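You operate a simulated robot arm through the tools that you are given. There is no shell and no other tool.

Carry out the task below with a simulated robot arm. There is one attempt and no reset: what you move stays moved.

Task
Stack the small dark green box labelled "pegs" from the top of the pale wood bench on top of the small dark green box marked "dots". Open the right glass door, take the small yellow pot with fern on the top of the pale wood bench and put it away on the upper right cooler shelf, then shut the door. Take the sealed yellow tin and leave it on the lower shelf of the teal counter. Put the short vase that says "C" from the top of the pale wood bench on top of the cream design card and the short vase marked "B" on top of the blue sign there. Take the small orange pot with daisies and put it on the bench top right of the bow jig. Any order will do. Set down upright: small yellow pot with fern, sealed yellow tin, short vase, small orange pot with daisies.
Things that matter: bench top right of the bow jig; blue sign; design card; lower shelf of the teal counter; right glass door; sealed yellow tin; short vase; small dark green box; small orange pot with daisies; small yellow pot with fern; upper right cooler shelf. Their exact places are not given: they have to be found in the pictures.

The check looks at the end state, three seconds after you hand in, the way a careful person would. Anything else that was tipped, shoved, dropped, spilled or broken makes it a failure.

Robot
A 7-joint arm with a two-finger parallel gripper on a trunk, on a base that drives. Base frame: it is fixed to the floor where the robot stands at the start and does not move with it; the origin is under the middle of the robot, x ahead of it, y to its left, z up. Units: m, degrees, N and s.
With the tool pointing down near the work surface it reaches from about 0.4 to 0.76 m from the robot's upright axis, wherever it stands. Its first joint turns from -143.0 to 143.0 degrees. Places, roughly: bench top right of the bow jig [-2.3, 1.7, 0.9]; blue sign [2, -0.5, 1]; design card [2.25, -0.75, 1]; lower shelf of the teal counter [-1.9, -1.9, 0.3]; right glass door [0.6, -7.3, 1.1]; sealed yellow tin (7x7x10 cm) [2.2, -1.4, 0.9]; short vase [2, -0.75, 1]; small dark green box [2.75, -1.5, 1]; small orange pot with daisies (7x7x13 cm) [2, -0.4, 0.9]; small yellow pot with fern (7x7x13 cm) [2.5, -1.5, 0.9]; upper right cooler shelf [0.7, -7.6, 1.2]. Payload 3 kg.
The tool frame sits at the grasp point between the pads (the TCP): z along the fingers, y along the line on which they close. The tips reach 0.03 m beyond it. Largest opening 0.11 m; finger width 0.02, thickness 0.01; the body of the gripper, 0.048 by 0.112 m, starts 0.055 m behind the TCP.
Orientation is that of the tool frame in the base frame, as a unit quaternion [w, x, y, z]. With the fingers straight down and closing along the base's y, the tool's x points along the base's -x, its y along +y and its z along -z.

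Tools
- The arm moves only by the tool nudge_tool. Its argument "increments" is a list of rows, each an object of numbers (a shift or turn left out is 0, a gripper value left out holds the last): "dx", "dy", "dz": the shift along the base's x, y, z in m; "wx", "wy", "wz": the turn, a rotation vector about the base's x, y, z in degrees. In form: [{"dx": .., "dy": .., "dz": .., "wx": .., "wy": .., "wz": ..}, ...]. A call has 1 to 20 rows; each row is the pose to reach, as a shift and turn from the pose commanded when the call began. "grip" is the finger opening in m, from 0 to 0.11, set as the call begins (left out, the last holds). Each row takes 0.2 s and may step no farther than 0.05 m and 8.6 degrees from the row before; otherwise, or with a gripper value out of range, the whole call is refused. Where a pose cannot be reached the arm comes as near as it can. A force on the tool above 40 N (or 10 N above the force at the start of the call, whichever is more), or a blocked arm, ends the call early, and 0.2 s more pass. Each finger travels about 0.108 m/s and halts on what it meets, pressing with about 27 N; the grip force reading is that of the motor and also rises with nothing between the fingers. The clock runs only during rows and for 0.2 s after the last one: add rows that repeat a pose to give the fingers time. It gives the time, the measured TCP pose, the force on the tool (base axes), the opening and the grip force at its end, in the units of the frame above (readings bear some noise), with the torque about the TCP (base axes, N m) and any sound that the robot's microphone picked up.
- Cameras (640 x 400 px; columns grow to the right, rows downward): "scene" is now at [0.161, 0.0022, 1.6786]; the picture's right is [0.02, -1.00, 0.00], its down [-0.74, -0.02, -0.67] and it looks along [0.67, 0.02, -0.74] (base axes); focal length 263 px, centre (320, 200). "wrist" rides on the gripper at [0.072, 0.017, -0.103] in the tool frame; the picture's right is [-0.23, 0.97, 0.00], its down [-0.76, -0.18, -0.62] and it looks along [-0.61, -0.14, 0.78] (tool axes); focal length 222 px, centre (320, 200).
- grab_frame(camera): a new picture of that camera. No time passes.
- raise_lower(by): slides the trunk up (or, below 0, down) by that many m; the arm and the scene camera ride with it, the base frame stays. It gives what a move gives, with no picture.
- drive_base(legs): drives the robot by 1 to 6 legs, each [ahead, left, turn to the left] in m, m and degrees, along the robot's own axes; the way and the turn of a leg run together, so that a leg with both is an arc; at most 1.5 m and 180 degrees a leg. The arm and the cameras ride along, it lands a little off, and it stops where it bumps. It gives what a move gives.
- pan_tilt(pan, tilt): turns the head with the scene camera to pan (to the left, within 86 degrees either way) and tilt (down, from -29 to 69), counted from straight ahead of the robot. It gives what a move gives.
- pixel_to_xyz(camera, pixels): there is no depth. For up to 12 entries [column, row, z] of the newest picture of that camera ("zoom" is the newest enlarged one), the place [x, y] in the base frame at which the ray of that pixel passes the height z, good to about 0.002 m. No time passes.
- enlarge(camera, box): a new picture of the part [left, top, right, bottom] of that camera's present view, enlarged. No time passes.
- job_done(): hands the job in; it is judged then, once.

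Open the gripper and draw the arm clear of the work before you hand the job in, unless the task says otherwise.

The tools are called after "Request:" as a command line: name --argument value ..., lists and objects as JSON in quotes. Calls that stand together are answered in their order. nudge_tool: Moves the arm, as the interface text tells. Its arguments: {"type":"object","properties":{"increments":{"type":"array"},"grip":{"type":"number"}},"required":["increments"]} The other tools are called the same way: raise_lower (by) slides the trunk up or down; drive_base (legs) drives the base; pan_tilt (pan, tilt) turns the head that bears the scene camera; grab_frame (camera) takes a picture; pixel_to_xyz (camera, pixels) gives the place at which the rays of pixels pass given heights; enlarge (camera, box) takes an enlarged picture of a part of a camera's view; job_done () hands the job in.

At the start:

```text
clock: 0.0
eef_pos: [0.5989, 0.2031, 1.1423]
ee_rot: [-0.001, 0.0, 1.0, 0.0]
contact_force: [-0.1, -1.1, 1.0]
torque: [-0.03, 0.05, 0.02]
opening: 0.1097
finger_force: 0.0
trunk travel left (down, up): [-0.8, 0.09]
robot x, y, heading: [0.0008, -0.0015, 0.1]
head pan, tilt: [1.3, 48.0]
```

scene: 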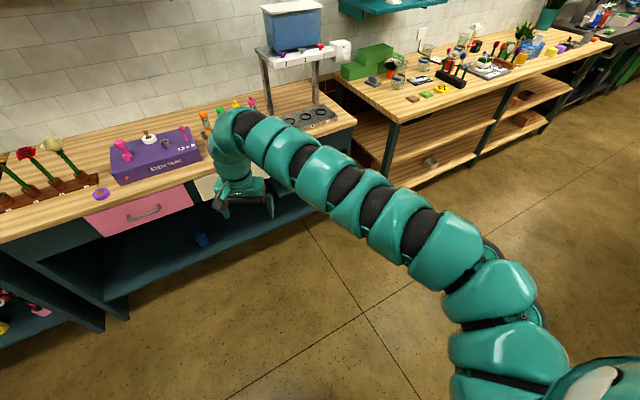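
wrist: 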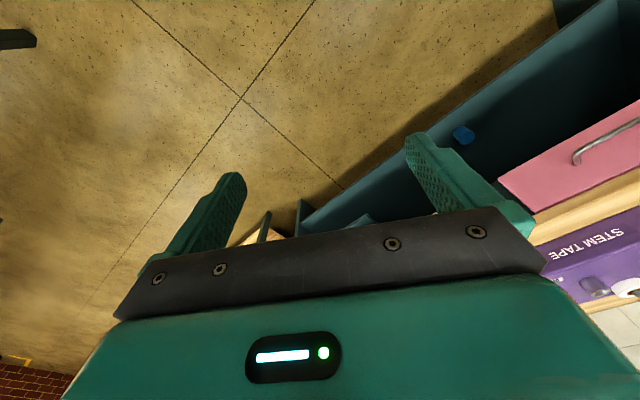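

The first scene picture shows a pale wood bench to the ahead-right (columns 340-610). I look around with the head before moving anything.

Request:
pan_tilt --pan -25 --tilt 25

Request:
grab_frame --camera "scene"

```text
clock: 0.9
eef_pos: [0.5998, 0.2039, 1.1424]
ee_rot: [0.0, 0.0, 1.0, 0.0]
contact_force: [-0.2, 0.1, 0.6]
torque: [0.02, -0.02, 0.01]
opening: 0.11
finger_force: 0.0
trunk travel left (down, up): [-0.8, 0.09]
robot x, y, heading: [-0.0032, -0.0009, 0.1]
head pan, tilt: [-25.0, 25.0]
```

```text
taken
```

scene: 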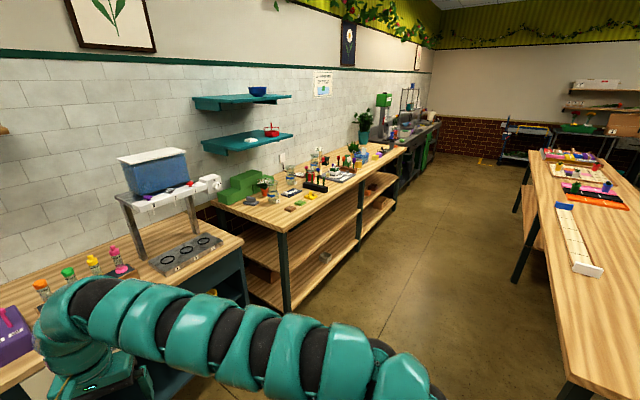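

The pale wood bench runs from about (285,232) to (405,150). I query the bench corners and look at the bench enlarged.

Request:
enlarge --camera "scene" --box '[200, 80, 450, 236]'

Request:
pixel_to_xyz --camera "scene" --pixels '[[283, 232, 0.9], [218, 203, 0.9], [405, 150, 0.9], [380, 145, 0.9], [290, 310, 0], [395, 207, 0], [250, 310, 0.9], [247, 238, 0.9]]'

```text
2.56 times, centred on (325, 158) of scene
```

zoom: 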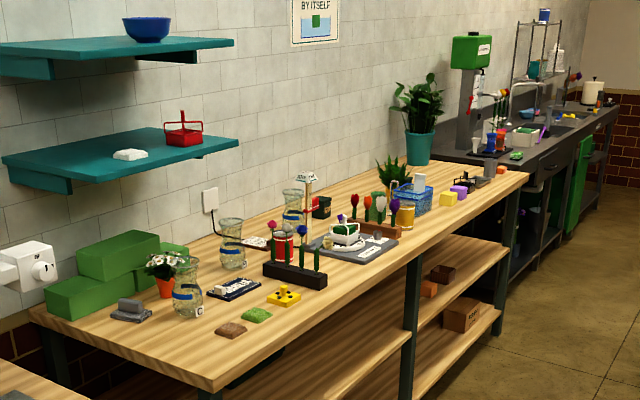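

```text
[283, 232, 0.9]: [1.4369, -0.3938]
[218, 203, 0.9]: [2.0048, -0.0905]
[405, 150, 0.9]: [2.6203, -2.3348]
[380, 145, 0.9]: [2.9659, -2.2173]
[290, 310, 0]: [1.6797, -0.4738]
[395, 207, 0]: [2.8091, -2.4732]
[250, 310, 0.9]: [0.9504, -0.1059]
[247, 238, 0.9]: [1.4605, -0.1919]
```

The bench runs along about (0.52,-0.85), with the front-left corner near (1.44,-0.39). I look to both sides to map the rest of the room.

Request:
pan_tilt --pan -80 --tilt 20

Request:
grab_frame --camera "scene"

Request:
pan_tilt --pan 80 --tilt 20

Request:
grab_frame --camera "scene"

```text
clock: 2.1
eef_pos: [0.5996, 0.2023, 1.1421]
ee_rot: [0.0, 0.0, 1.0, 0.0]
contact_force: [-1.0, 0.1, 1.0]
torque: [-0.03, -0.01, -0.01]
opening: 0.11
finger_force: 0.1
trunk travel left (down, up): [-0.8, 0.09]
robot x, y, heading: [0.0004, -0.0016, 0.2]
head pan, tilt: [-80.0, 20.0]
```

```text
taken
```

scene: 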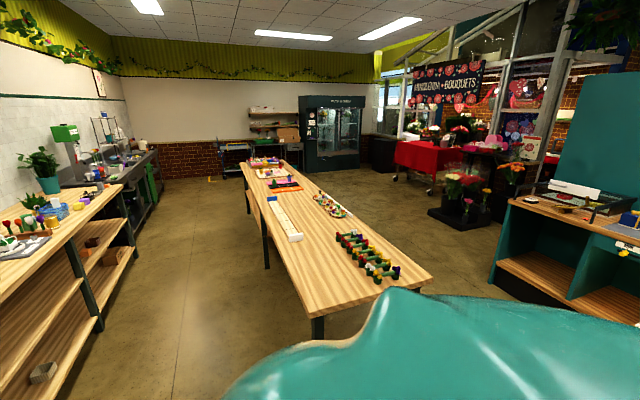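

```text
clock: 4.6
eef_pos: [0.6001, 0.2035, 1.1429]
ee_rot: [-0.001, -0.001, 1.0, 0.0]
contact_force: [1.1, 0.3, 0.3]
torque: [0.02, -0.01, 0.02]
opening: 0.1102
finger_force: 0.0
trunk travel left (down, up): [-0.8, 0.09]
robot x, y, heading: [0.0033, -0.0016, -0.0]
head pan, tilt: [80.0, 20.0]
```

```text
taken
```

scene: 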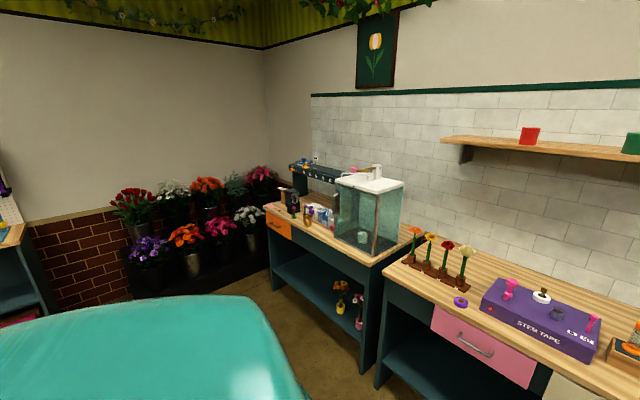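

The aisle between the bench and the long table is about 1.3 m wide. I turn along the aisle, drive forward, then turn back to face the wooden bench at a safe stand-off.

Request:
pan_tilt --pan 0 --tilt 35

Request:
drive_base --legs '[[0, 0, -60], [1.38, 0.2, 0], [0, 0, 91]]'

Request:
grab_frame --camera "scene"

```text
clock: 6.1
eef_pos: [0.6002, 0.2026, 1.1435]
ee_rot: [0.0, 0.0, 1.0, 0.0]
contact_force: [0.7, -0.5, -0.3]
torque: [0.02, 0.0, 0.03]
opening: 0.1101
finger_force: 0.2
trunk travel left (down, up): [-0.8, 0.09]
robot x, y, heading: [0.0006, -0.0017, 0.2]
head pan, tilt: [0.0, 35.0]
```

```text
clock: 19.7
eef_pos: [1.2703, -0.6232, 1.1422]
ee_rot: [0.0, -0.268, 0.963, 0.0]
contact_force: [0.7, 0.8, 0.1]
torque: [-0.02, 0.0, 0.02]
opening: 0.1101
finger_force: 0.0
trunk travel left (down, up): [-0.8, 0.09]
robot x, y, heading: [0.8594, -1.108, 31.1]
head pan, tilt: [0.0, 35.0]
```

```text
taken
```

scene: 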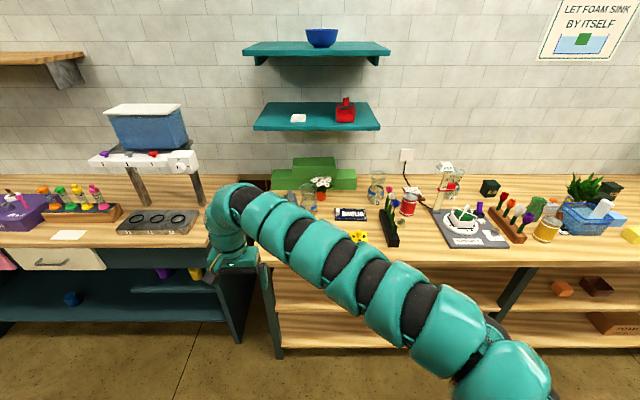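

I now face the bench. I query bench front edge and enlarge the left and right parts to identify the items.

Request:
pixel_to_xyz --camera "scene" --pixels '[[270, 262, 0.9], [600, 258, 0.9], [420, 175, 0.9], [322, 208, 0.9], [377, 210, 0.9], [308, 215, 0.9]]'

Request:
enlarge --camera "scene" --box '[260, 140, 460, 265]'

Request:
enlarge --camera "scene" --box '[440, 150, 640, 275]'

```text
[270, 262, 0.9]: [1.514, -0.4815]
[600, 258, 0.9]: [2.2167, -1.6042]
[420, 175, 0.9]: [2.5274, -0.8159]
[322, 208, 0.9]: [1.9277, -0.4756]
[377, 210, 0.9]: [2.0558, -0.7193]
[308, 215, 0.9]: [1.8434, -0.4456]
```

```text
3.20 times, centred on (360, 202) of scene
```

zoom: 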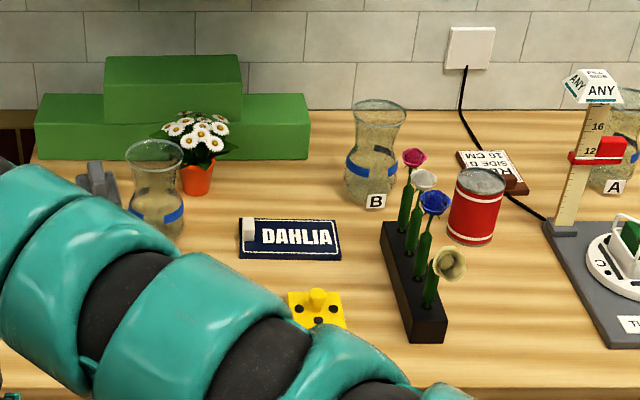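

```text
3.20 times, centred on (540, 212) of scene
```

zoom: 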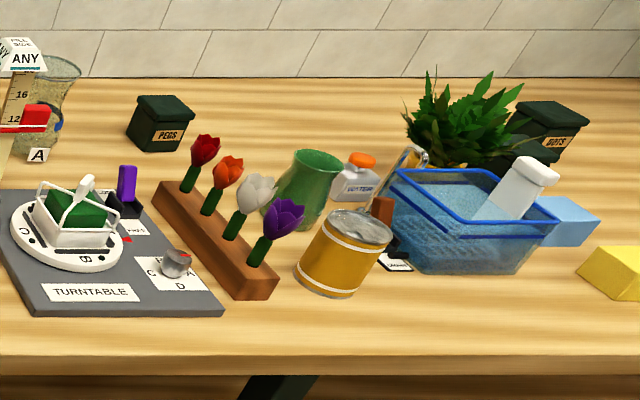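

The arm hides the left part of the bench. I swing the tool to the robot's right, well clear of the bench edge (0.89 m away), so that I can see everything.

Request:
nudge_tool --increments '[{"dx": 0.02, "dy": -0.042}, {"dx": 0.04, "dy": -0.083}, {"dx": 0.06, "dy": -0.125}, {"dx": 0.08, "dy": -0.166}, {"dx": 0.1, "dy": -0.208}, {"dx": 0.12, "dy": -0.249}, {"dx": 0.14, "dy": -0.29}, {"dx": 0.16, "dy": -0.332}, {"dx": 0.18, "dy": -0.373}, {"dx": 0.2, "dy": -0.415}, {"dx": 0.22, "dy": -0.456}, {"dx": 0.24, "dy": -0.497}]'

Request:
grab_frame --camera "scene"

```text
clock: 22.3
eef_pos: [1.6194, -1.0278, 1.1809]
ee_rot: [-0.009, -0.272, 0.962, 0.005]
contact_force: [-0.1, 1.2, -0.4]
torque: [-0.13, -0.01, -0.01]
opening: 0.11
finger_force: 0.0
out of reach, approached as far as the arm can: row 1, 2, 3, 4, 5, 6, 7, 8, 9, 10, 11, 12
trunk travel left (down, up): [-0.8, 0.09]
robot x, y, heading: [0.8626, -1.1042, 31.4]
head pan, tilt: [0.0, 35.0]
```

```text
taken
```

scene: 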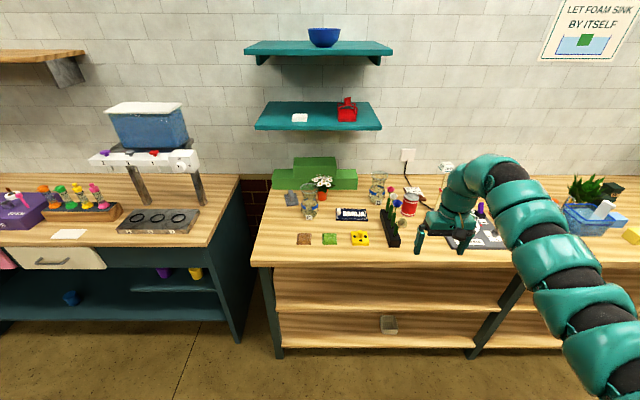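

The left part is now visible. The arm reached (1.62,-1.03,1.18), still short of the bench edge; I enlarge the left items.

Request:
enlarge --camera "scene" --box '[260, 150, 420, 250]'

```text
4.00 times, centred on (340, 200) of scene
```

zoom: 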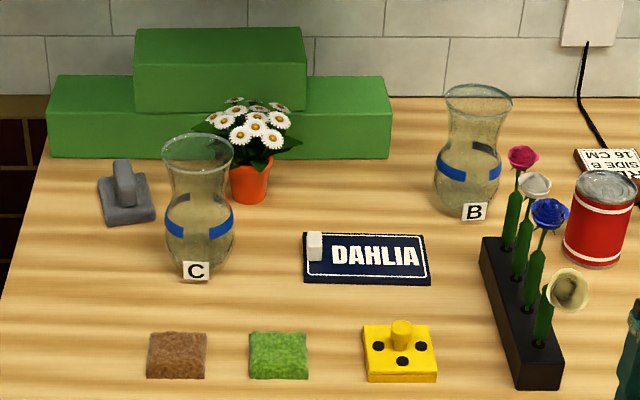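

I measure the positions of the vases, sign, and daisies in this zoom at bench height.

Request:
pixel_to_xyz --camera "zoom" --pixels '[[197, 272, 0.9], [468, 215, 0.9], [250, 203, 0.9], [305, 280, 0.9], [430, 284, 0.9], [424, 234, 0.9], [304, 233, 0.9], [314, 260, 0.92], [590, 265, 0.9], [521, 388, 0.9], [580, 150, 0.9], [640, 195, 0.9]]'

```text
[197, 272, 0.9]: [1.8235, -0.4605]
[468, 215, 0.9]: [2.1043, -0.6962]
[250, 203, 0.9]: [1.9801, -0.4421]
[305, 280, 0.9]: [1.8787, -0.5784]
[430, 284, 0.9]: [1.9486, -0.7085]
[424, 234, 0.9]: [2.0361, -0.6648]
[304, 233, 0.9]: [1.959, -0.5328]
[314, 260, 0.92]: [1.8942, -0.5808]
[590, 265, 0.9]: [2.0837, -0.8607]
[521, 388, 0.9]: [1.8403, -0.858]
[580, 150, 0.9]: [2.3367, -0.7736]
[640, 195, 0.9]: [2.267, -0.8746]
```

Vase C base ≈(1.82,-0.46), vase B ≈(2.10,-0.70), sign centre ≈(1.96,-0.62). I tilt the head down to see the base footprint and how near it can come to the bench.

Request:
pan_tilt --pan 0 --tilt 69

Request:
grab_frame --camera "scene"

Request:
grab_frame --camera "wrist"

```text
clock: 23.3
eef_pos: [1.6192, -1.0323, 1.1807]
ee_rot: [-0.007, -0.271, 0.963, 0.007]
contact_force: [0.4, 0.1, -0.3]
torque: [-0.03, -0.04, 0.01]
opening: 0.1096
finger_force: 0.1
trunk travel left (down, up): [-0.8, 0.09]
robot x, y, heading: [0.8625, -1.105, 31.0]
head pan, tilt: [0.0, 68.8]
```

```text
taken
```

scene: 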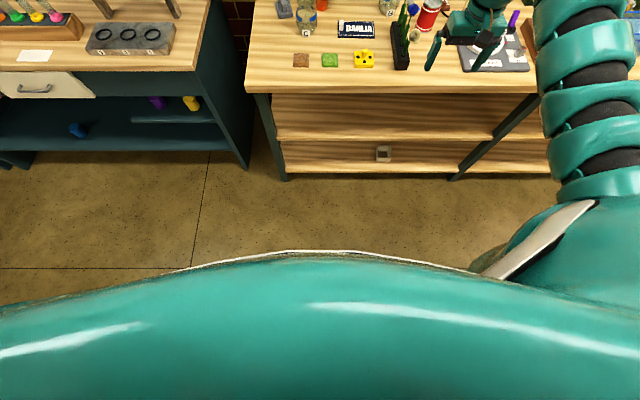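

```text
taken
```

wrist: 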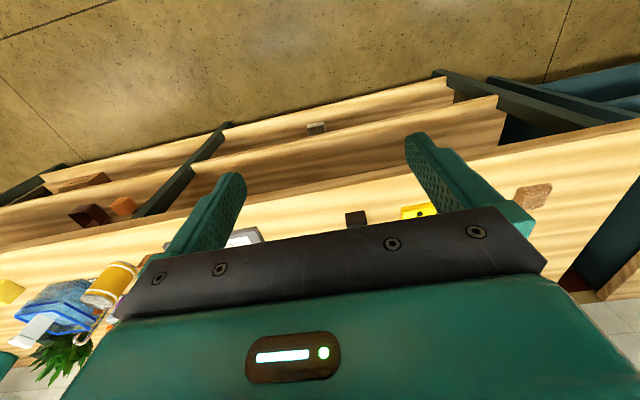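

The reading shows the arm came to rest away from the commanded pose. I give one small move to see how it responds from here.

Request:
nudge_tool --increments '[{"dz": 0.0}, {"dz": 0.0}, {"dz": 0.0}]'

```text
clock: 24.1
eef_pos: [1.6194, -1.0343, 1.1805]
ee_rot: [-0.008, -0.27, 0.963, 0.007]
contact_force: [0.8, -0.9, -0.1]
torque: [0.0, 0.01, -0.03]
opening: 0.1096
finger_force: 0.1
trunk travel left (down, up): [-0.8, 0.09]
robot x, y, heading: [0.8604, -1.1049, 31.1]
head pan, tilt: [0.0, 68.8]
```

No error now, so the command starts from the actual pose. I try pulling the tool 0.15 m back toward the robot.

Request:
nudge_tool --increments '[{"dx": -0.0257, "dy": -0.0155}, {"dx": -0.0514, "dy": -0.031}, {"dx": -0.077, "dy": -0.0465}, {"dx": -0.103, "dy": -0.062}, {"dx": -0.128, "dy": -0.0775}]'

```text
clock: 25.3
eef_pos: [1.6207, -1.0337, 1.1804]
ee_rot: [-0.008, -0.271, 0.962, 0.007]
contact_force: [0.7, 0.5, -0.1]
torque: [-0.01, 0.0, 0.03]
opening: 0.1101
finger_force: 0.0
out of reach, approached as far as the arm can: row 1, 2, 3, 4, 5
trunk travel left (down, up): [-0.8, 0.09]
robot x, y, heading: [0.8593, -1.1087, 30.9]
head pan, tilt: [0.0, 68.8]
```

The arm did not move, so it is at a joint limit here. I test moving down by 0.1 m, which stays above bench height in front of the edge.

Request:
nudge_tool --increments '[{"dz": -0.03}, {"dz": -0.06}, {"dz": -0.09}]'

```text
clock: 26.1
eef_pos: [1.6249, -1.0323, 1.0932]
ee_rot: [-0.001, -0.268, 0.963, -0.001]
contact_force: [-0.4, 1.1, 0.0]
torque: [-0.02, -0.03, 0.0]
opening: 0.1099
finger_force: 0.0
out of reach, approached as far as the arm can: row 1, 2, 3
trunk travel left (down, up): [-0.8, 0.09]
robot x, y, heading: [0.8632, -1.104, 31.3]
head pan, tilt: [0.0, 68.8]
```

Moving down works. Now I try pulling back toward the robot again at this height.

Request:
nudge_tool --increments '[{"dx": -0.0257, "dy": -0.0155}, {"dx": -0.0514, "dy": -0.031}, {"dx": -0.077, "dy": -0.0465}, {"dx": -0.103, "dy": -0.062}, {"dx": -0.128, "dy": -0.0775}]'

Request:
pan_tilt --pan 0 --tilt 45

Request:
grab_frame --camera "scene"

```text
clock: 27.3
eef_pos: [1.6258, -1.0326, 1.0923]
ee_rot: [-0.001, -0.268, 0.963, -0.001]
contact_force: [0.7, -0.2, 0.0]
torque: [0.03, -0.01, 0.03]
opening: 0.1102
finger_force: 0.1
out of reach, approached as far as the arm can: row 1, 2, 3, 4, 5
trunk travel left (down, up): [-0.8, 0.09]
robot x, y, heading: [0.863, -1.1036, 31.3]
head pan, tilt: [0.0, 68.8]
```

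```text
clock: 28.1
eef_pos: [1.6269, -1.0327, 1.0933]
ee_rot: [0.0, -0.268, 0.963, 0.0]
contact_force: [0.1, -0.2, 0.2]
torque: [-0.02, -0.02, 0.01]
opening: 0.1103
finger_force: 0.0
trunk travel left (down, up): [-0.8, 0.09]
robot x, y, heading: [0.8618, -1.1048, 30.9]
head pan, tilt: [0.0, 45.0]
```

```text
taken
```

scene: 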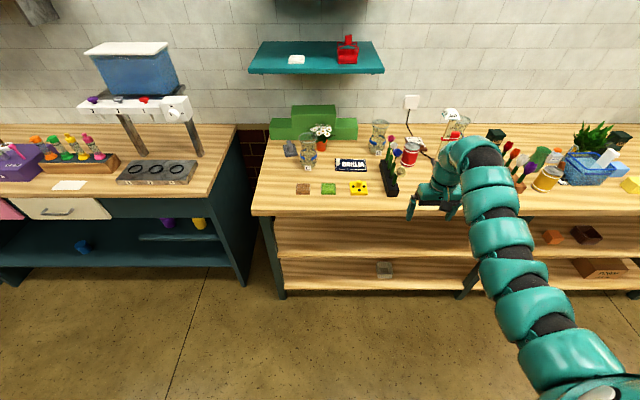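

The arm stretches out from the right shoulder. I test moving left in the robot frame (along the bench front) at this height.

Request:
nudge_tool --increments '[{"dx": -0.0207, "dy": 0.0342}, {"dx": -0.0413, "dy": 0.0685}, {"dx": -0.062, "dy": 0.1027}, {"dx": -0.0826, "dy": 0.137}, {"dx": -0.1033, "dy": 0.1712}]'

```text
clock: 29.3
eef_pos: [1.5562, -0.8977, 1.0563]
ee_rot: [-0.002, -0.268, 0.963, 0.0]
contact_force: [-0.2, -0.6, -0.2]
torque: [0.02, 0.01, -0.03]
opening: 0.1099
finger_force: 0.2
out of reach, approached as far as the arm can: row 1, 2, 3, 4, 5
trunk travel left (down, up): [-0.8, 0.09]
robot x, y, heading: [0.8579, -1.1082, 30.9]
head pan, tilt: [0.0, 45.0]
```

The arm seems to be near full stretch. I command a straight line back to the start pose relative to the robot, which is known to be reachable.

Request:
nudge_tool --increments '[{"dx": -0.0286, "dy": 0.0275, "dz": 0.0086}, {"dx": -0.0572, "dy": 0.055, "dz": 0.0172}, {"dx": -0.0858, "dy": 0.0825, "dz": 0.0258}, {"dx": -0.1144, "dy": 0.11, "dz": 0.0344}, {"dx": -0.143, "dy": 0.1375, "dz": 0.043}, {"dx": -0.1716, "dy": 0.165, "dz": 0.0516}, {"dx": -0.2, "dy": 0.1925, "dz": 0.06}, {"dx": -0.2288, "dy": 0.22, "dz": 0.0688}, {"dx": -0.2574, "dy": 0.2475, "dz": 0.0774}, {"dx": -0.286, "dy": 0.275, "dz": 0.086}]'

Request:
grab_frame --camera "scene"

```text
clock: 31.5
eef_pos: [1.2702, -0.6201, 1.1449]
ee_rot: [0.0, -0.266, 0.964, 0.0]
contact_force: [0.7, -0.3, -0.3]
torque: [0.0, -0.01, 0.01]
opening: 0.11
finger_force: 0.0
out of reach, approached as far as the arm can: row 1, 2, 3, 4, 5, 6, 7, 8
trunk travel left (down, up): [-0.8, 0.09]
robot x, y, heading: [0.861, -1.1027, 31.2]
head pan, tilt: [0.0, 45.0]
```

```text
taken
```

scene: 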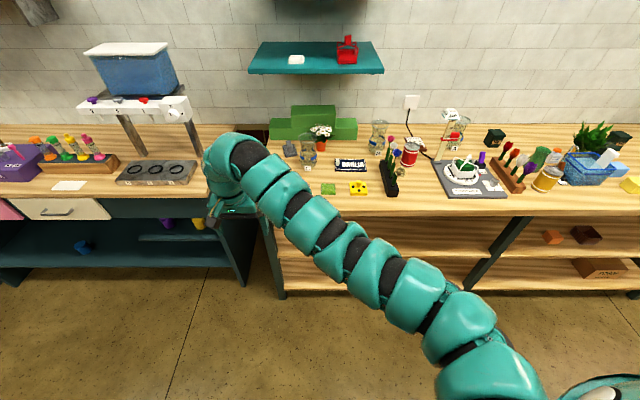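

Back at the start pose. I test from here: first inward by 0.1 m along the robot's own axis.

Request:
nudge_tool --increments '[{"dx": -0.0286, "dy": -0.0172}, {"dx": -0.057, "dy": -0.0345}, {"dx": -0.0856, "dy": -0.0517}]'

Request:
nudge_tool --increments '[{"dz": -0.04}, {"dz": -0.08}, {"dz": -0.12}]'

```text
clock: 32.3
eef_pos: [1.2486, -0.6321, 1.1434]
ee_rot: [0.0, -0.268, 0.963, 0.0]
contact_force: [0.2, 0.0, 0.3]
torque: [0.0, -0.01, 0.0]
opening: 0.1101
finger_force: 0.1
out of reach, approached as far as the arm can: row 1, 2, 3
trunk travel left (down, up): [-0.8, 0.09]
robot x, y, heading: [0.8657, -1.1098, 31.1]
head pan, tilt: [0.0, 45.0]
```

```text
clock: 33.1
eef_pos: [1.2491, -0.6312, 1.0229]
ee_rot: [0.0, -0.269, 0.963, -0.001]
contact_force: [0.4, 0.4, 0.2]
torque: [-0.01, -0.02, -0.01]
opening: 0.11
finger_force: 0.0
trunk travel left (down, up): [-0.8, 0.09]
robot x, y, heading: [0.8632, -1.1063, 31.0]
head pan, tilt: [0.0, 45.0]
```

Inward stopped after 2 cm but going down was fine, so this is an inner limit. I try inward again at this lower height.

Request:
nudge_tool --increments '[{"dx": -0.0286, "dy": -0.0172}, {"dx": -0.057, "dy": -0.0345}, {"dx": -0.0856, "dy": -0.0517}]'

Request:
nudge_tool --increments '[{"dx": 0.0207, "dy": -0.0342}, {"dx": 0.0413, "dy": -0.0685}, {"dx": 0.062, "dy": -0.1027}, {"dx": 0.0826, "dy": -0.137}]'

```text
clock: 33.9
eef_pos: [1.1629, -0.6777, 0.9982]
ee_rot: [0.002, -0.268, 0.964, 0.0]
contact_force: [0.3, -0.5, 0.3]
torque: [0.03, -0.02, 0.04]
opening: 0.1099
finger_force: 0.1
out of reach, approached as far as the arm can: row 2, 3
trunk travel left (down, up): [-0.8, 0.09]
robot x, y, heading: [0.8621, -1.1053, 31.2]
head pan, tilt: [0.0, 45.0]
```

```text
clock: 34.9
eef_pos: [1.2473, -0.8151, 0.9868]
ee_rot: [0.002, -0.269, 0.963, 0.001]
contact_force: [1.3, -0.1, -0.9]
torque: [-0.02, 0.04, -0.03]
opening: 0.1099
finger_force: 0.0
out of reach, approached as far as the arm can: row 1, 2, 3, 4
trunk travel left (down, up): [-0.8, 0.09]
robot x, y, heading: [0.8608, -1.1074, 31.3]
head pan, tilt: [0.0, 45.0]
```

It is an inner limit that relaxes at lower tool heights. I raise the trunk fully (useful for reach) and look straight down to see whether the white trim at row 250 belongs to the moving trunk or the fixed base.

Request:
raise_lower --by 0.085

Request:
pan_tilt --pan 0 --tilt 69

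Request:
grab_frame --camera "scene"

```text
clock: 36.1
eef_pos: [1.2457, -0.8154, 1.0721]
ee_rot: [0.002, -0.268, 0.963, 0.001]
contact_force: [-1.0, -0.3, 0.0]
torque: [-0.04, 0.01, 0.0]
opening: 0.1098
finger_force: 0.1
trunk travel left (down, up): [-0.885, 0.005]
robot x, y, heading: [0.8587, -1.1032, 31.1]
head pan, tilt: [0.0, 45.0]
```

```text
clock: 37.0
eef_pos: [1.2458, -0.8151, 1.0728]
ee_rot: [0.004, -0.269, 0.963, 0.0]
contact_force: [0.9, 1.0, -0.2]
torque: [0.0, 0.02, -0.01]
opening: 0.1102
finger_force: 0.0
trunk travel left (down, up): [-0.885, 0.005]
robot x, y, heading: [0.8618, -1.1035, 31.2]
head pan, tilt: [0.0, 68.8]
```

```text
taken
```

scene: 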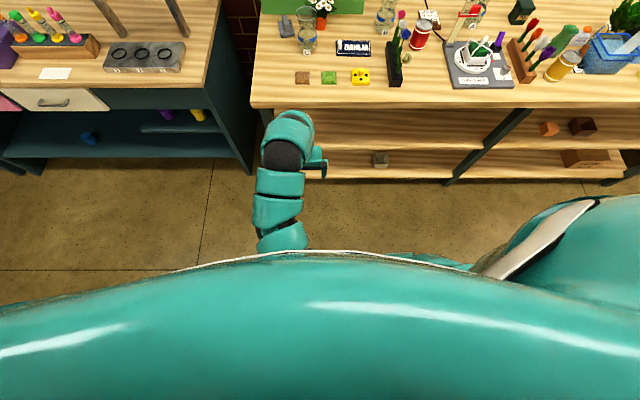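

The trim moved with the trunk, so it is the torso shell, not the base. I drive forward in steps toward the bench (tool stays short of vase C), watching for bumps.

Request:
drive_base --legs '[[0.35, 0, 0.5]]'

Request:
drive_base --legs '[[0.1, 0, 0]]'

Request:
pan_tilt --pan 0 --tilt 55

Request:
grab_frame --camera "scene"

```text
clock: 39.3
eef_pos: [1.5461, -0.6265, 1.0711]
ee_rot: [0.002, -0.272, 0.962, 0.0]
contact_force: [-0.1, -0.5, -0.7]
torque: [-0.02, -0.02, 0.02]
opening: 0.11
finger_force: 0.1
trunk travel left (down, up): [-0.885, 0.005]
robot x, y, heading: [1.1654, -0.9225, 31.9]
head pan, tilt: [0.0, 68.8]
```

```text
clock: 40.5
eef_pos: [1.6296, -0.574, 1.0735]
ee_rot: [0.003, -0.273, 0.962, 0.001]
contact_force: [0.6, -0.2, -0.2]
torque: [-0.03, 0.03, -0.02]
opening: 0.11
finger_force: 0.0
trunk travel left (down, up): [-0.885, 0.005]
robot x, y, heading: [1.2454, -0.8658, 31.7]
head pan, tilt: [0.0, 68.8]
```

```text
clock: 41.2
eef_pos: [1.63, -0.5748, 1.073]
ee_rot: [0.004, -0.273, 0.962, 0.0]
contact_force: [0.5, -1.0, 0.0]
torque: [0.01, 0.03, -0.01]
opening: 0.1101
finger_force: 0.0
trunk travel left (down, up): [-0.885, 0.005]
robot x, y, heading: [1.2478, -0.87, 31.7]
head pan, tilt: [0.0, 55.0]
```

```text
taken
```

scene: 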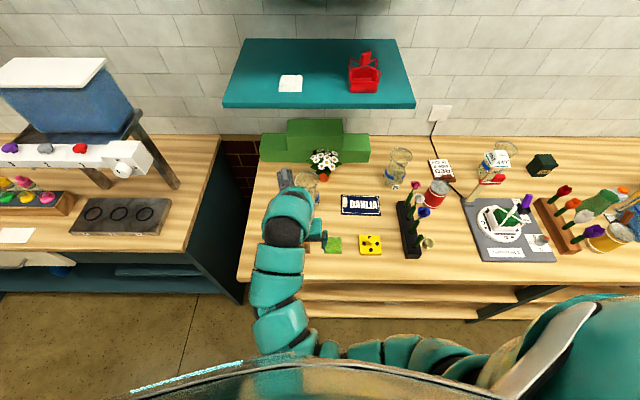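

Robot axis is now about 0.43 m from the bench edge. I enlarge the middle of the bench to see the card and vase B.

Request:
enlarge --camera "scene" --box '[330, 120, 490, 220]'

Request:
enlarge --camera "scene" --box '[460, 120, 640, 270]'

```text
4.00 times, centred on (410, 170) of scene
```

zoom: 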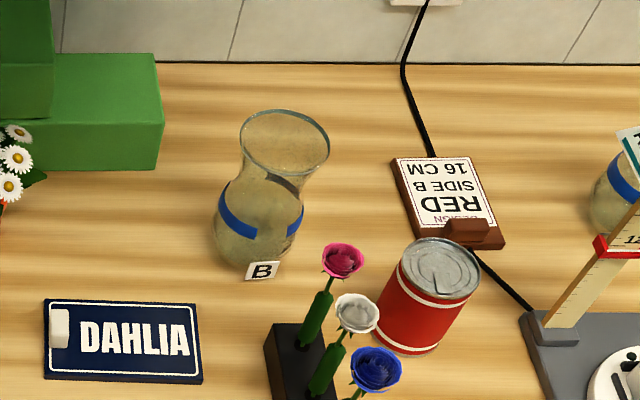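

```text
2.67 times, centred on (550, 195) of scene
```

zoom: 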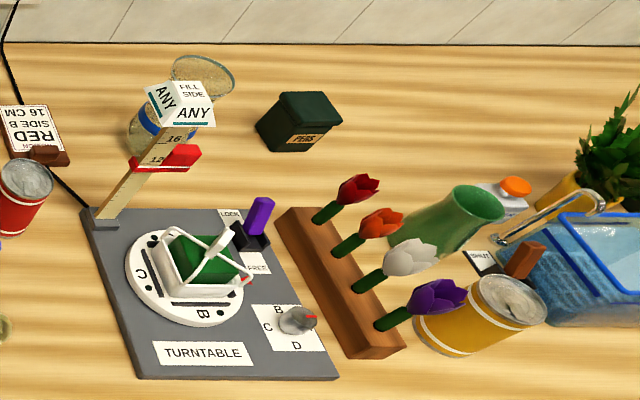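

The cream design card (RED / SIDE B / 16 CM) sits on a brown board with a clip, at about (435,175). I measure key points for the card, sign, vases and bench edge.

Request:
pixel_to_xyz --camera "scene" --pixels '[[245, 281, 0.9], [330, 283, 0.9], [372, 184, 0.9], [380, 215, 0.9], [341, 214, 0.9], [343, 194, 0.9], [395, 188, 0.9], [398, 153, 1.04], [430, 160, 0.91], [448, 159, 0.91], [455, 180, 0.91], [436, 182, 0.91]]'

Request:
enlarge --camera "scene" --box '[380, 140, 476, 200]'

```text
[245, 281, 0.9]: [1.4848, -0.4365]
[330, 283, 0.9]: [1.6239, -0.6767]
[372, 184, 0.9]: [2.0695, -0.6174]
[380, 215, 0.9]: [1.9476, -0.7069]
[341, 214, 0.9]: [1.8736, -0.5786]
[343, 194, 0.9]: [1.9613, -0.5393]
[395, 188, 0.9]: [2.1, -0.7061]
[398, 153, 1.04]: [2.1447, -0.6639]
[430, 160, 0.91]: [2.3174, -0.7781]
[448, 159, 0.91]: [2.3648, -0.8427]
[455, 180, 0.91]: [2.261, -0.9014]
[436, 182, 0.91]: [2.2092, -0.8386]
```

```text
6.67 times, centred on (428, 170) of scene
```

zoom: 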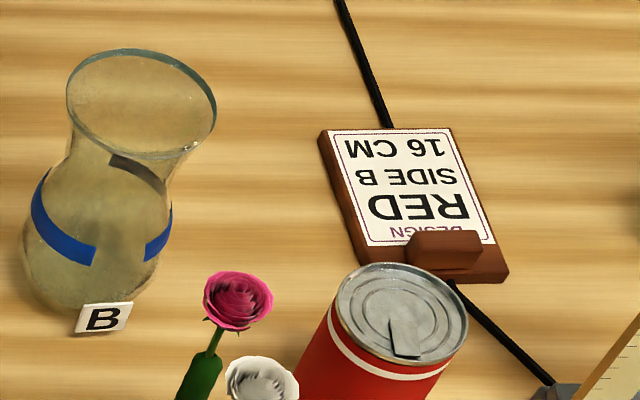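

I now estimate the height and radius of vase B by intersecting its rim rays at several heights.

Request:
pixel_to_xyz --camera "zoom" --pixels '[[142, 104, 1.02], [142, 104, 1.04], [142, 104, 1.06], [142, 104, 1.08], [88, 285, 0.91], [67, 100, 1.04], [216, 112, 1.04], [25, 265, 0.92], [163, 260, 0.92], [330, 150, 0.915], [450, 130, 0.915], [495, 245, 0.915]]'

Request:
pixel_to_xyz --camera "zoom" --pixels '[[362, 250, 0.915], [330, 130, 0.915], [410, 262, 0.915], [480, 268, 0.915], [478, 232, 0.94], [412, 232, 0.94], [400, 300, 1.0], [390, 392, 0.9]]'

```text
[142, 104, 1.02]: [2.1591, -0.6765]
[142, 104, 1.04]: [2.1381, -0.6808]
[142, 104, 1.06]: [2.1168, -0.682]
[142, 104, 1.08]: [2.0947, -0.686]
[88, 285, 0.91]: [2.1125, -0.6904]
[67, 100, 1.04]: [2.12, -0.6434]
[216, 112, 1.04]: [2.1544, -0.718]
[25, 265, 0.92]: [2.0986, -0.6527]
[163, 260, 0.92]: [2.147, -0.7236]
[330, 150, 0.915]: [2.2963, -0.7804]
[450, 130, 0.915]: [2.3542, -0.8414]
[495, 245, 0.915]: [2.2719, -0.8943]
```

```text
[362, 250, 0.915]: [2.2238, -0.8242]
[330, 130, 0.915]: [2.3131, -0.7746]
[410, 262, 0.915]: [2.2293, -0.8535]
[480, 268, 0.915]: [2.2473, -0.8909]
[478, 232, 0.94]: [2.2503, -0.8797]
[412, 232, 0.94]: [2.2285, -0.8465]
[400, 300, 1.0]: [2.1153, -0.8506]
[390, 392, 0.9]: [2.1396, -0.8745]
```

Vase B axis ≈(2.115,-0.688) with rim near z 1.06; the card's free area centre ≈(2.30,-0.83). The arm hides vase C, so I shift the tool 0.2 m to the left in front of it.

Request:
nudge_tool --increments '[{"dx": -0.0265, "dy": 0.0424}, {"dx": -0.053, "dy": 0.0848}, {"dx": -0.0795, "dy": 0.1272}, {"dx": -0.106, "dy": 0.1696}]'

Request:
grab_frame --camera "scene"

Request:
enlarge --camera "scene" --box '[250, 120, 394, 210]'

```text
clock: 42.2
eef_pos: [1.5244, -0.4063, 1.0712]
ee_rot: [0.002, -0.272, 0.962, 0.0]
contact_force: [-0.9, 0.3, -0.7]
torque: [-0.02, 0.01, -0.01]
opening: 0.1101
finger_force: 0.0
trunk travel left (down, up): [-0.885, 0.005]
robot x, y, heading: [1.2456, -0.8728, 31.8]
head pan, tilt: [0.0, 55.0]
```

```text
taken
```

scene: 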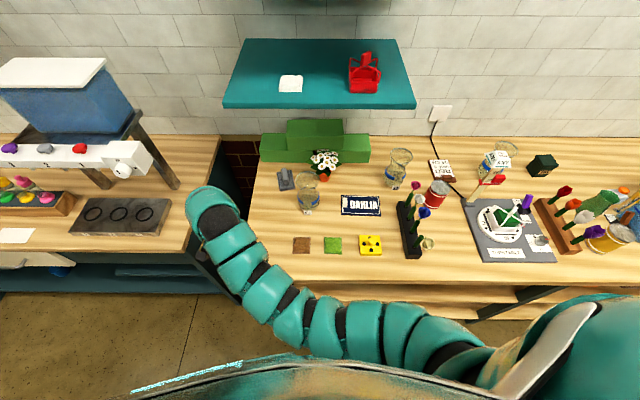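

```text
4.44 times, centred on (322, 165) of scene
```

zoom: 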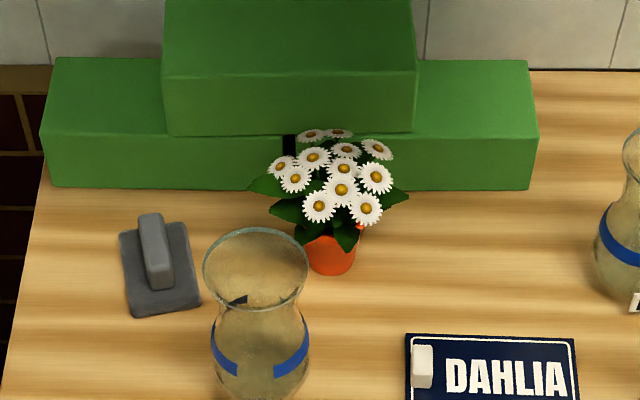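

Vase C is now unobstructed. I enlarge it alone and get its axis.

Request:
enlarge --camera "scene" --box '[270, 150, 350, 230]'

Request:
pixel_to_xyz --camera "scene" --pixels '[[307.6, 180.3, 1.04], [307.6, 180.3, 1.06], [307.6, 180.3, 1.08], [295.7, 180.3, 1.06], [319.5, 180.3, 1.06], [324, 178, 0.92], [324, 168, 0.98], [324, 160, 1.03]]'

```text
5.00 times, centred on (310, 190) of scene
```

zoom: 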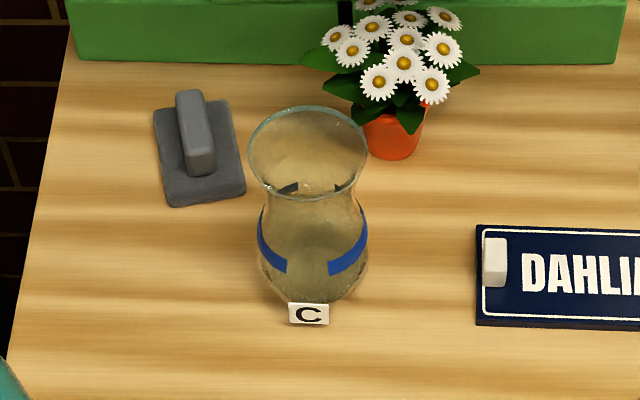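

```text
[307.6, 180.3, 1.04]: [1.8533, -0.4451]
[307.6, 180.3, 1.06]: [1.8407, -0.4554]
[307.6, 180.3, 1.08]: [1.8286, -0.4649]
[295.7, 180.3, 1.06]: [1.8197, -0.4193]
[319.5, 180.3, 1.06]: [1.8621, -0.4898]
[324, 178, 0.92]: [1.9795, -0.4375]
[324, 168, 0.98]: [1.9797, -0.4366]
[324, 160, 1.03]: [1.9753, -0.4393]
```

Vase C axis ≈(1.847,-0.450), rim near z 1.05 and 8.2 cm wide. Before grasping I test how well the arm can tilt the tool forward: raising a little and pitching 50° about the robot's lateral axis, in free space left of vase C.

Request:
nudge_tool --increments '[{"dx": 0.014, "dy": 0.009, "dz": 0.02, "wx": 4.4, "wy": -7.1}, {"dx": 0.028, "dy": 0.018, "dz": 0.04, "wx": 8.8, "wy": -14.2}, {"dx": 0.042, "dy": 0.026, "dz": 0.06, "wx": 13.2, "wy": -21.3}, {"dx": 0.057, "dy": 0.035, "dz": 0.08, "wx": 17.6, "wy": -28.3}, {"dx": 0.071, "dy": 0.044, "dz": 0.1, "wx": 22, "wy": -35.4}, {"dx": 0.085, "dy": 0.053, "dz": 0.1, "wx": 26.4, "wy": -42.5}]'

Request:
grab_frame --camera "scene"

Request:
grab_frame --camera "wrist"

```text
clock: 43.6
eef_pos: [1.6082, -0.3527, 1.1723]
ee_rot: [0.41, -0.247, 0.87, 0.116]
contact_force: [-0.7, 0.3, -0.2]
torque: [-0.02, 0.03, -0.01]
opening: 0.11
finger_force: 0.0
trunk travel left (down, up): [-0.885, 0.005]
robot x, y, heading: [1.2488, -0.8721, 31.6]
head pan, tilt: [0.0, 55.0]
```

```text
taken
```

scene: 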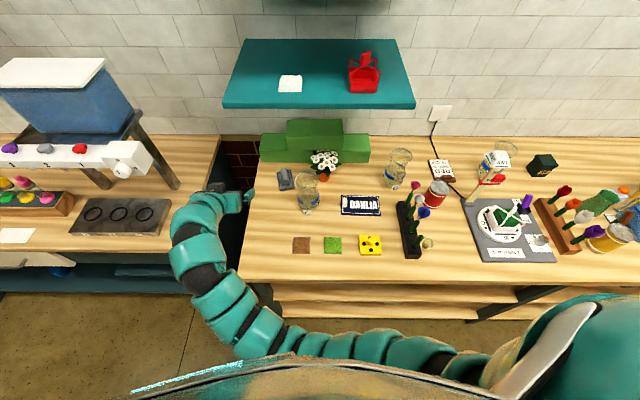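

```text
taken
```

wrist: 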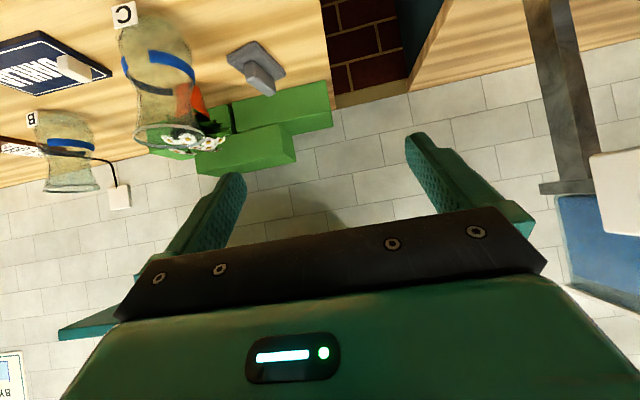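

Tilting works without limit warnings. I continue to fully horizontal to check that posture too.

Request:
nudge_tool --increments '[{"wx": 4.2, "wy": -6.8}, {"wx": 8.4, "wy": -13.6}, {"wx": 12.6, "wy": -20.4}, {"wx": 16.9, "wy": -27.2}, {"wx": 21.1, "wy": -34}]'

Request:
grab_frame --camera "scene"

Request:
grab_frame --camera "wrist"

```text
clock: 44.8
eef_pos: [1.6086, -0.3513, 1.1728]
ee_rot: [0.683, -0.192, 0.677, 0.196]
contact_force: [-0.5, -0.2, 0.4]
torque: [-0.01, -0.02, 0.04]
opening: 0.11
finger_force: 0.0
trunk travel left (down, up): [-0.885, 0.005]
robot x, y, heading: [1.2512, -0.8702, 31.8]
head pan, tilt: [0.0, 55.0]
```

```text
taken
```

scene: 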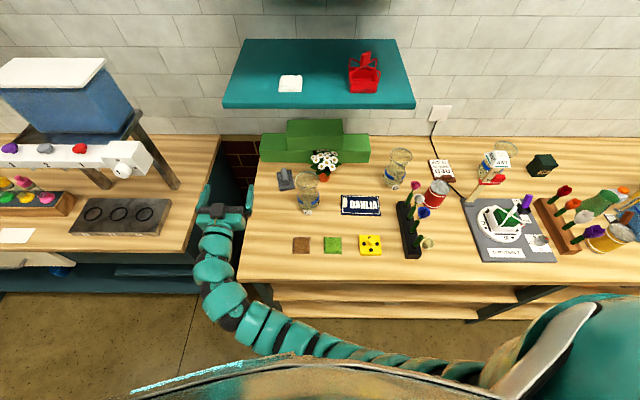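

```text
taken
```

wrist: 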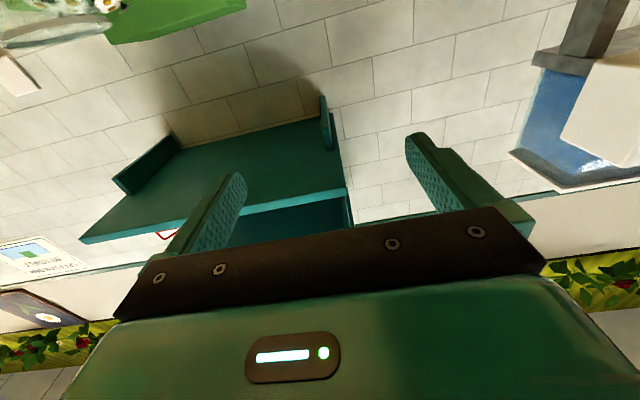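

Fully horizontal works as well. I enlarge the gripper in the scene view to see whether the wrist camera is a protruding body.

Request:
enlarge --camera "scene" --box '[170, 165, 290, 240]'

```text
5.33 times, centred on (230, 202) of scene
```

zoom: 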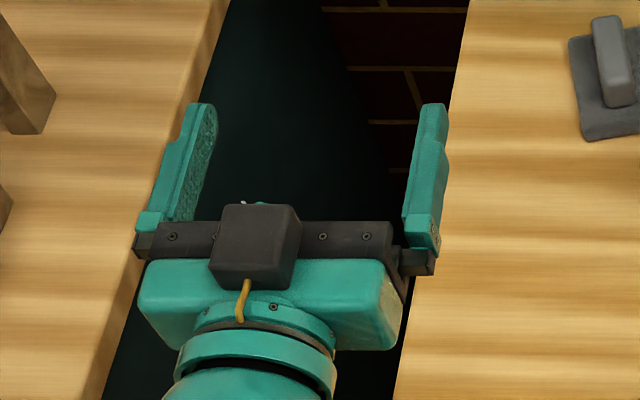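

The gripper has a small box on its upper side but nothing else protruding much. I now edge the base closer to the bench in two small steps, watching for a bump.

Request:
drive_base --legs '[[0.05, 0, 0]]'

Request:
drive_base --legs '[[0.03, 0, 0]]'

```text
clock: 45.7
eef_pos: [1.6535, -0.325, 1.1728]
ee_rot: [0.681, -0.193, 0.679, 0.195]
contact_force: [0.2, 0.6, -0.4]
torque: [0.01, 0.0, -0.02]
opening: 0.11
finger_force: 0.0
trunk travel left (down, up): [-0.885, 0.005]
robot x, y, heading: [1.2907, -0.843, 32.1]
head pan, tilt: [0.0, 55.0]
```

```text
clock: 46.6
eef_pos: [1.678, -0.3079, 1.1724]
ee_rot: [0.682, -0.193, 0.678, 0.195]
contact_force: [-1.2, 0.3, 0.3]
torque: [0.03, -0.01, -0.02]
opening: 0.1099
finger_force: 0.1
trunk travel left (down, up): [-0.885, 0.005]
robot x, y, heading: [1.3247, -0.8265, 31.8]
head pan, tilt: [0.0, 55.0]
```

No bump; the axis is now about 0.34 m from the edge. I bring the open gripper above vase C with a 60° downward pitch, staying at z≈1.17.

Request:
nudge_tool --increments '[{"dx": 0.021, "dy": -0.018, "wx": -3.95, "wy": 6.4}, {"dx": 0.042, "dy": -0.0355, "wx": -7.9, "wy": 12.75}, {"dx": 0.063, "dy": -0.053, "wx": -11.85, "wy": 19.1}, {"dx": 0.0845, "dy": -0.071, "wx": -15.8, "wy": 25.5}, {"dx": 0.1056, "dy": -0.089, "wx": -19.75, "wy": 31.9}, {"dx": 0.127, "dy": -0.1065, "wx": -23.7, "wy": 38.25}, {"dx": 0.148, "dy": -0.124, "wx": -27.65, "wy": 44.6}, {"dx": 0.169, "dy": -0.142, "wx": -31.6, "wy": 51}]'

Request:
grab_frame --camera "wrist"

Request:
grab_frame --camera "scene"

```text
clock: 48.4
eef_pos: [1.8438, -0.4505, 1.1722]
ee_rot: [0.252, -0.264, 0.928, 0.071]
contact_force: [-0.9, -0.2, -0.2]
torque: [0.01, -0.04, -0.01]
opening: 0.1102
finger_force: 0.0
trunk travel left (down, up): [-0.885, 0.005]
robot x, y, heading: [1.3155, -0.8243, 31.7]
head pan, tilt: [0.0, 55.0]
```

```text
taken
```

wrist: 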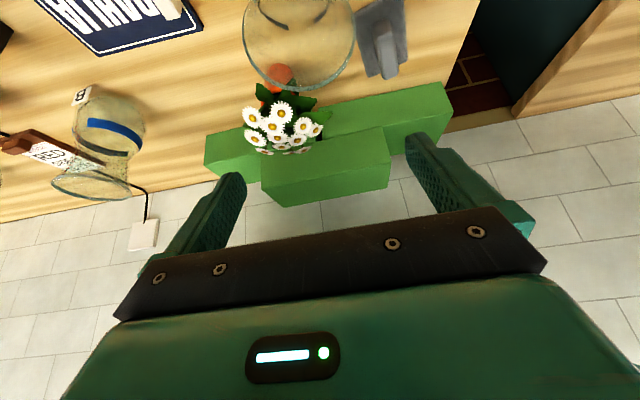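

```text
taken
```

scene: 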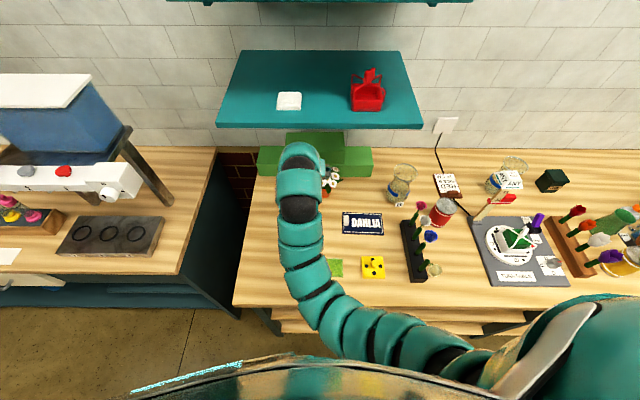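

The wrist view shows the rim of vase C at the top (columns 243-355). I locate the rim points at z 1.05 to refine its position.

Request:
pixel_to_xyz --camera "wrist" --pixels '[[243, 35, 1.05], [355, 32, 1.05], [299, 92, 1.05], [243, 35, 1.06], [355, 32, 1.06], [299, 92, 1.06]]'

Request:
enlarge --camera "wrist" --box '[220, 0, 380, 100]'

```text
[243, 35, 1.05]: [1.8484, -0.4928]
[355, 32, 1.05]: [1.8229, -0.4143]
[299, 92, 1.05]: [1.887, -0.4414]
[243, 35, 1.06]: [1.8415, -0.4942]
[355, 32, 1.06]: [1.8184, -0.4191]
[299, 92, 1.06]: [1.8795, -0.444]
```

```text
4.00 times, centred on (300, 50) of wrist
```

zoom: 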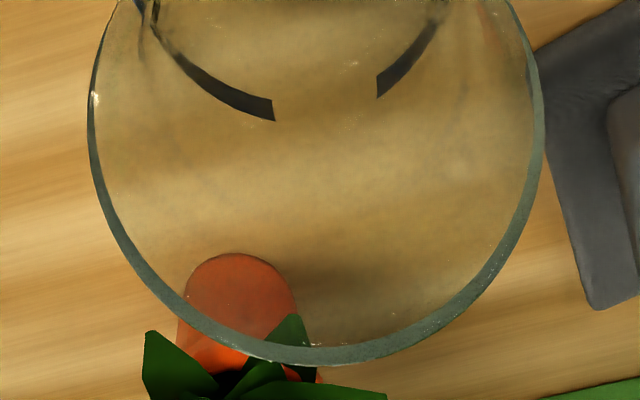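

The rim centre works out to about (1.843,-0.450), right under the tool. I descend to z 1.04 with open fingers.

Request:
nudge_tool --increments '[{"dz": -0.033}, {"dz": -0.066}, {"dz": -0.1}, {"dz": -0.132}]'

Request:
grab_frame --camera "wrist"

```text
clock: 49.4
eef_pos: [1.8465, -0.4527, 1.0426]
ee_rot: [0.252, -0.263, 0.928, 0.073]
contact_force: [1.0, 0.0, 0.2]
torque: [-0.01, -0.03, 0.01]
opening: 0.1099
finger_force: 0.0
trunk travel left (down, up): [-0.885, 0.005]
robot x, y, heading: [1.3171, -0.8286, 31.8]
head pan, tilt: [0.0, 55.0]
```

```text
taken
```

wrist: 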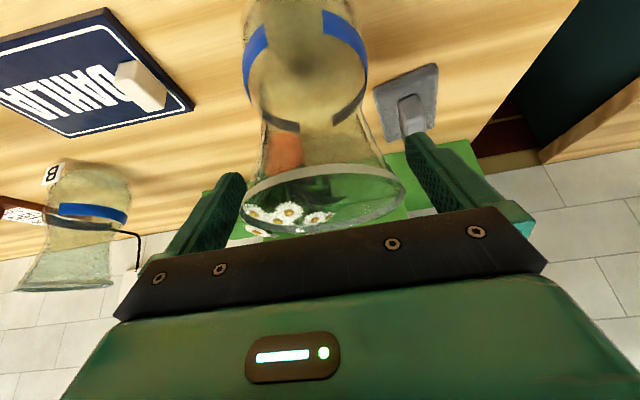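

The rim sits between the fingers. I close on it and hold for a moment.

Request:
nudge_tool --increments '[{"dz": 0}, {"dz": 0}, {"dz": 0}, {"dz": 0}]' --grip 0.04

Request:
grab_frame --camera "wrist"

```text
clock: 50.4
eef_pos: [1.8458, -0.4502, 1.0418]
ee_rot: [0.252, -0.263, 0.928, 0.073]
contact_force: [0.5, 1.9, -0.3]
torque: [0.06, -0.17, 0.02]
opening: 0.0813
finger_force: 26.7
trunk travel left (down, up): [-0.885, 0.005]
robot x, y, heading: [1.3141, -0.8274, 31.8]
head pan, tilt: [0.0, 55.0]
```

```text
taken
```

wrist: 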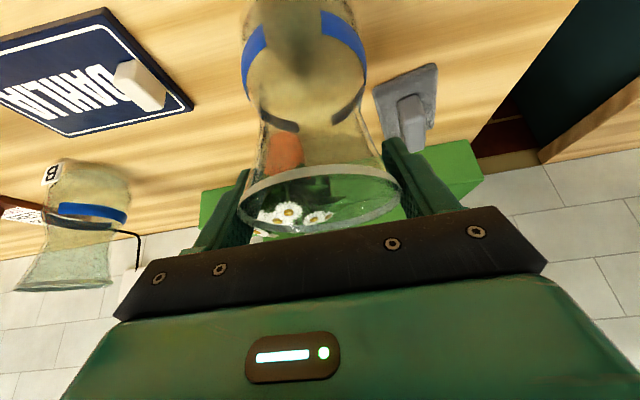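

The fingers stopped at 0.081 m with 26.7 N: the rim is held. I lift by 5 cm and check the picture.

Request:
nudge_tool --increments '[{"dz": 0.015}, {"dz": 0.03}, {"dz": 0.05}, {"dz": 0.05}]'

Request:
grab_frame --camera "wrist"

Request:
enlarge --camera "scene" --box '[240, 130, 400, 230]'

```text
clock: 51.4
eef_pos: [1.8459, -0.4507, 1.0921]
ee_rot: [0.251, -0.265, 0.928, 0.073]
contact_force: [0.6, 0.1, -5.4]
torque: [0.03, -0.03, -0.01]
opening: 0.0813
finger_force: 27.0
trunk travel left (down, up): [-0.885, 0.005]
robot x, y, heading: [1.3208, -0.8306, 31.8]
head pan, tilt: [0.0, 55.0]
```

```text
taken
```

wrist: 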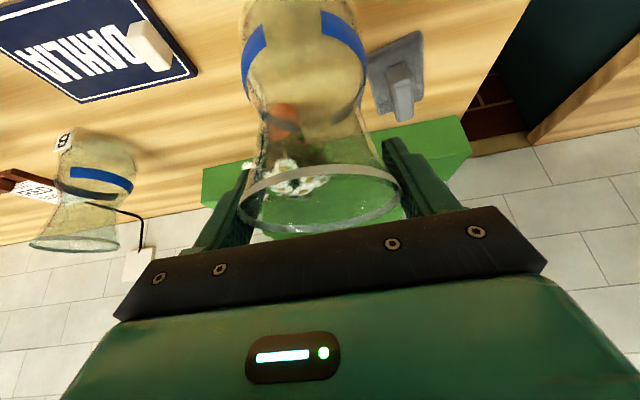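

```text
4.00 times, centred on (320, 180) of scene
```

zoom: 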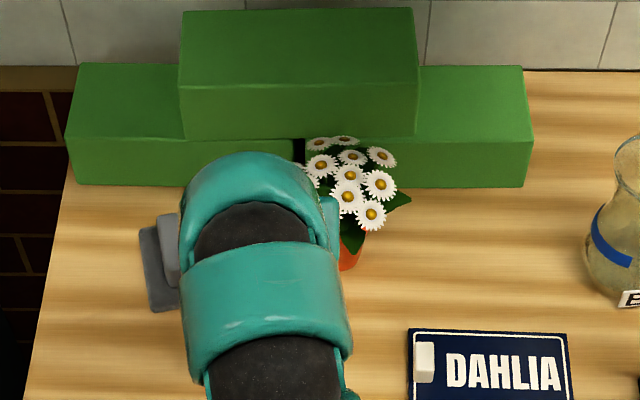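

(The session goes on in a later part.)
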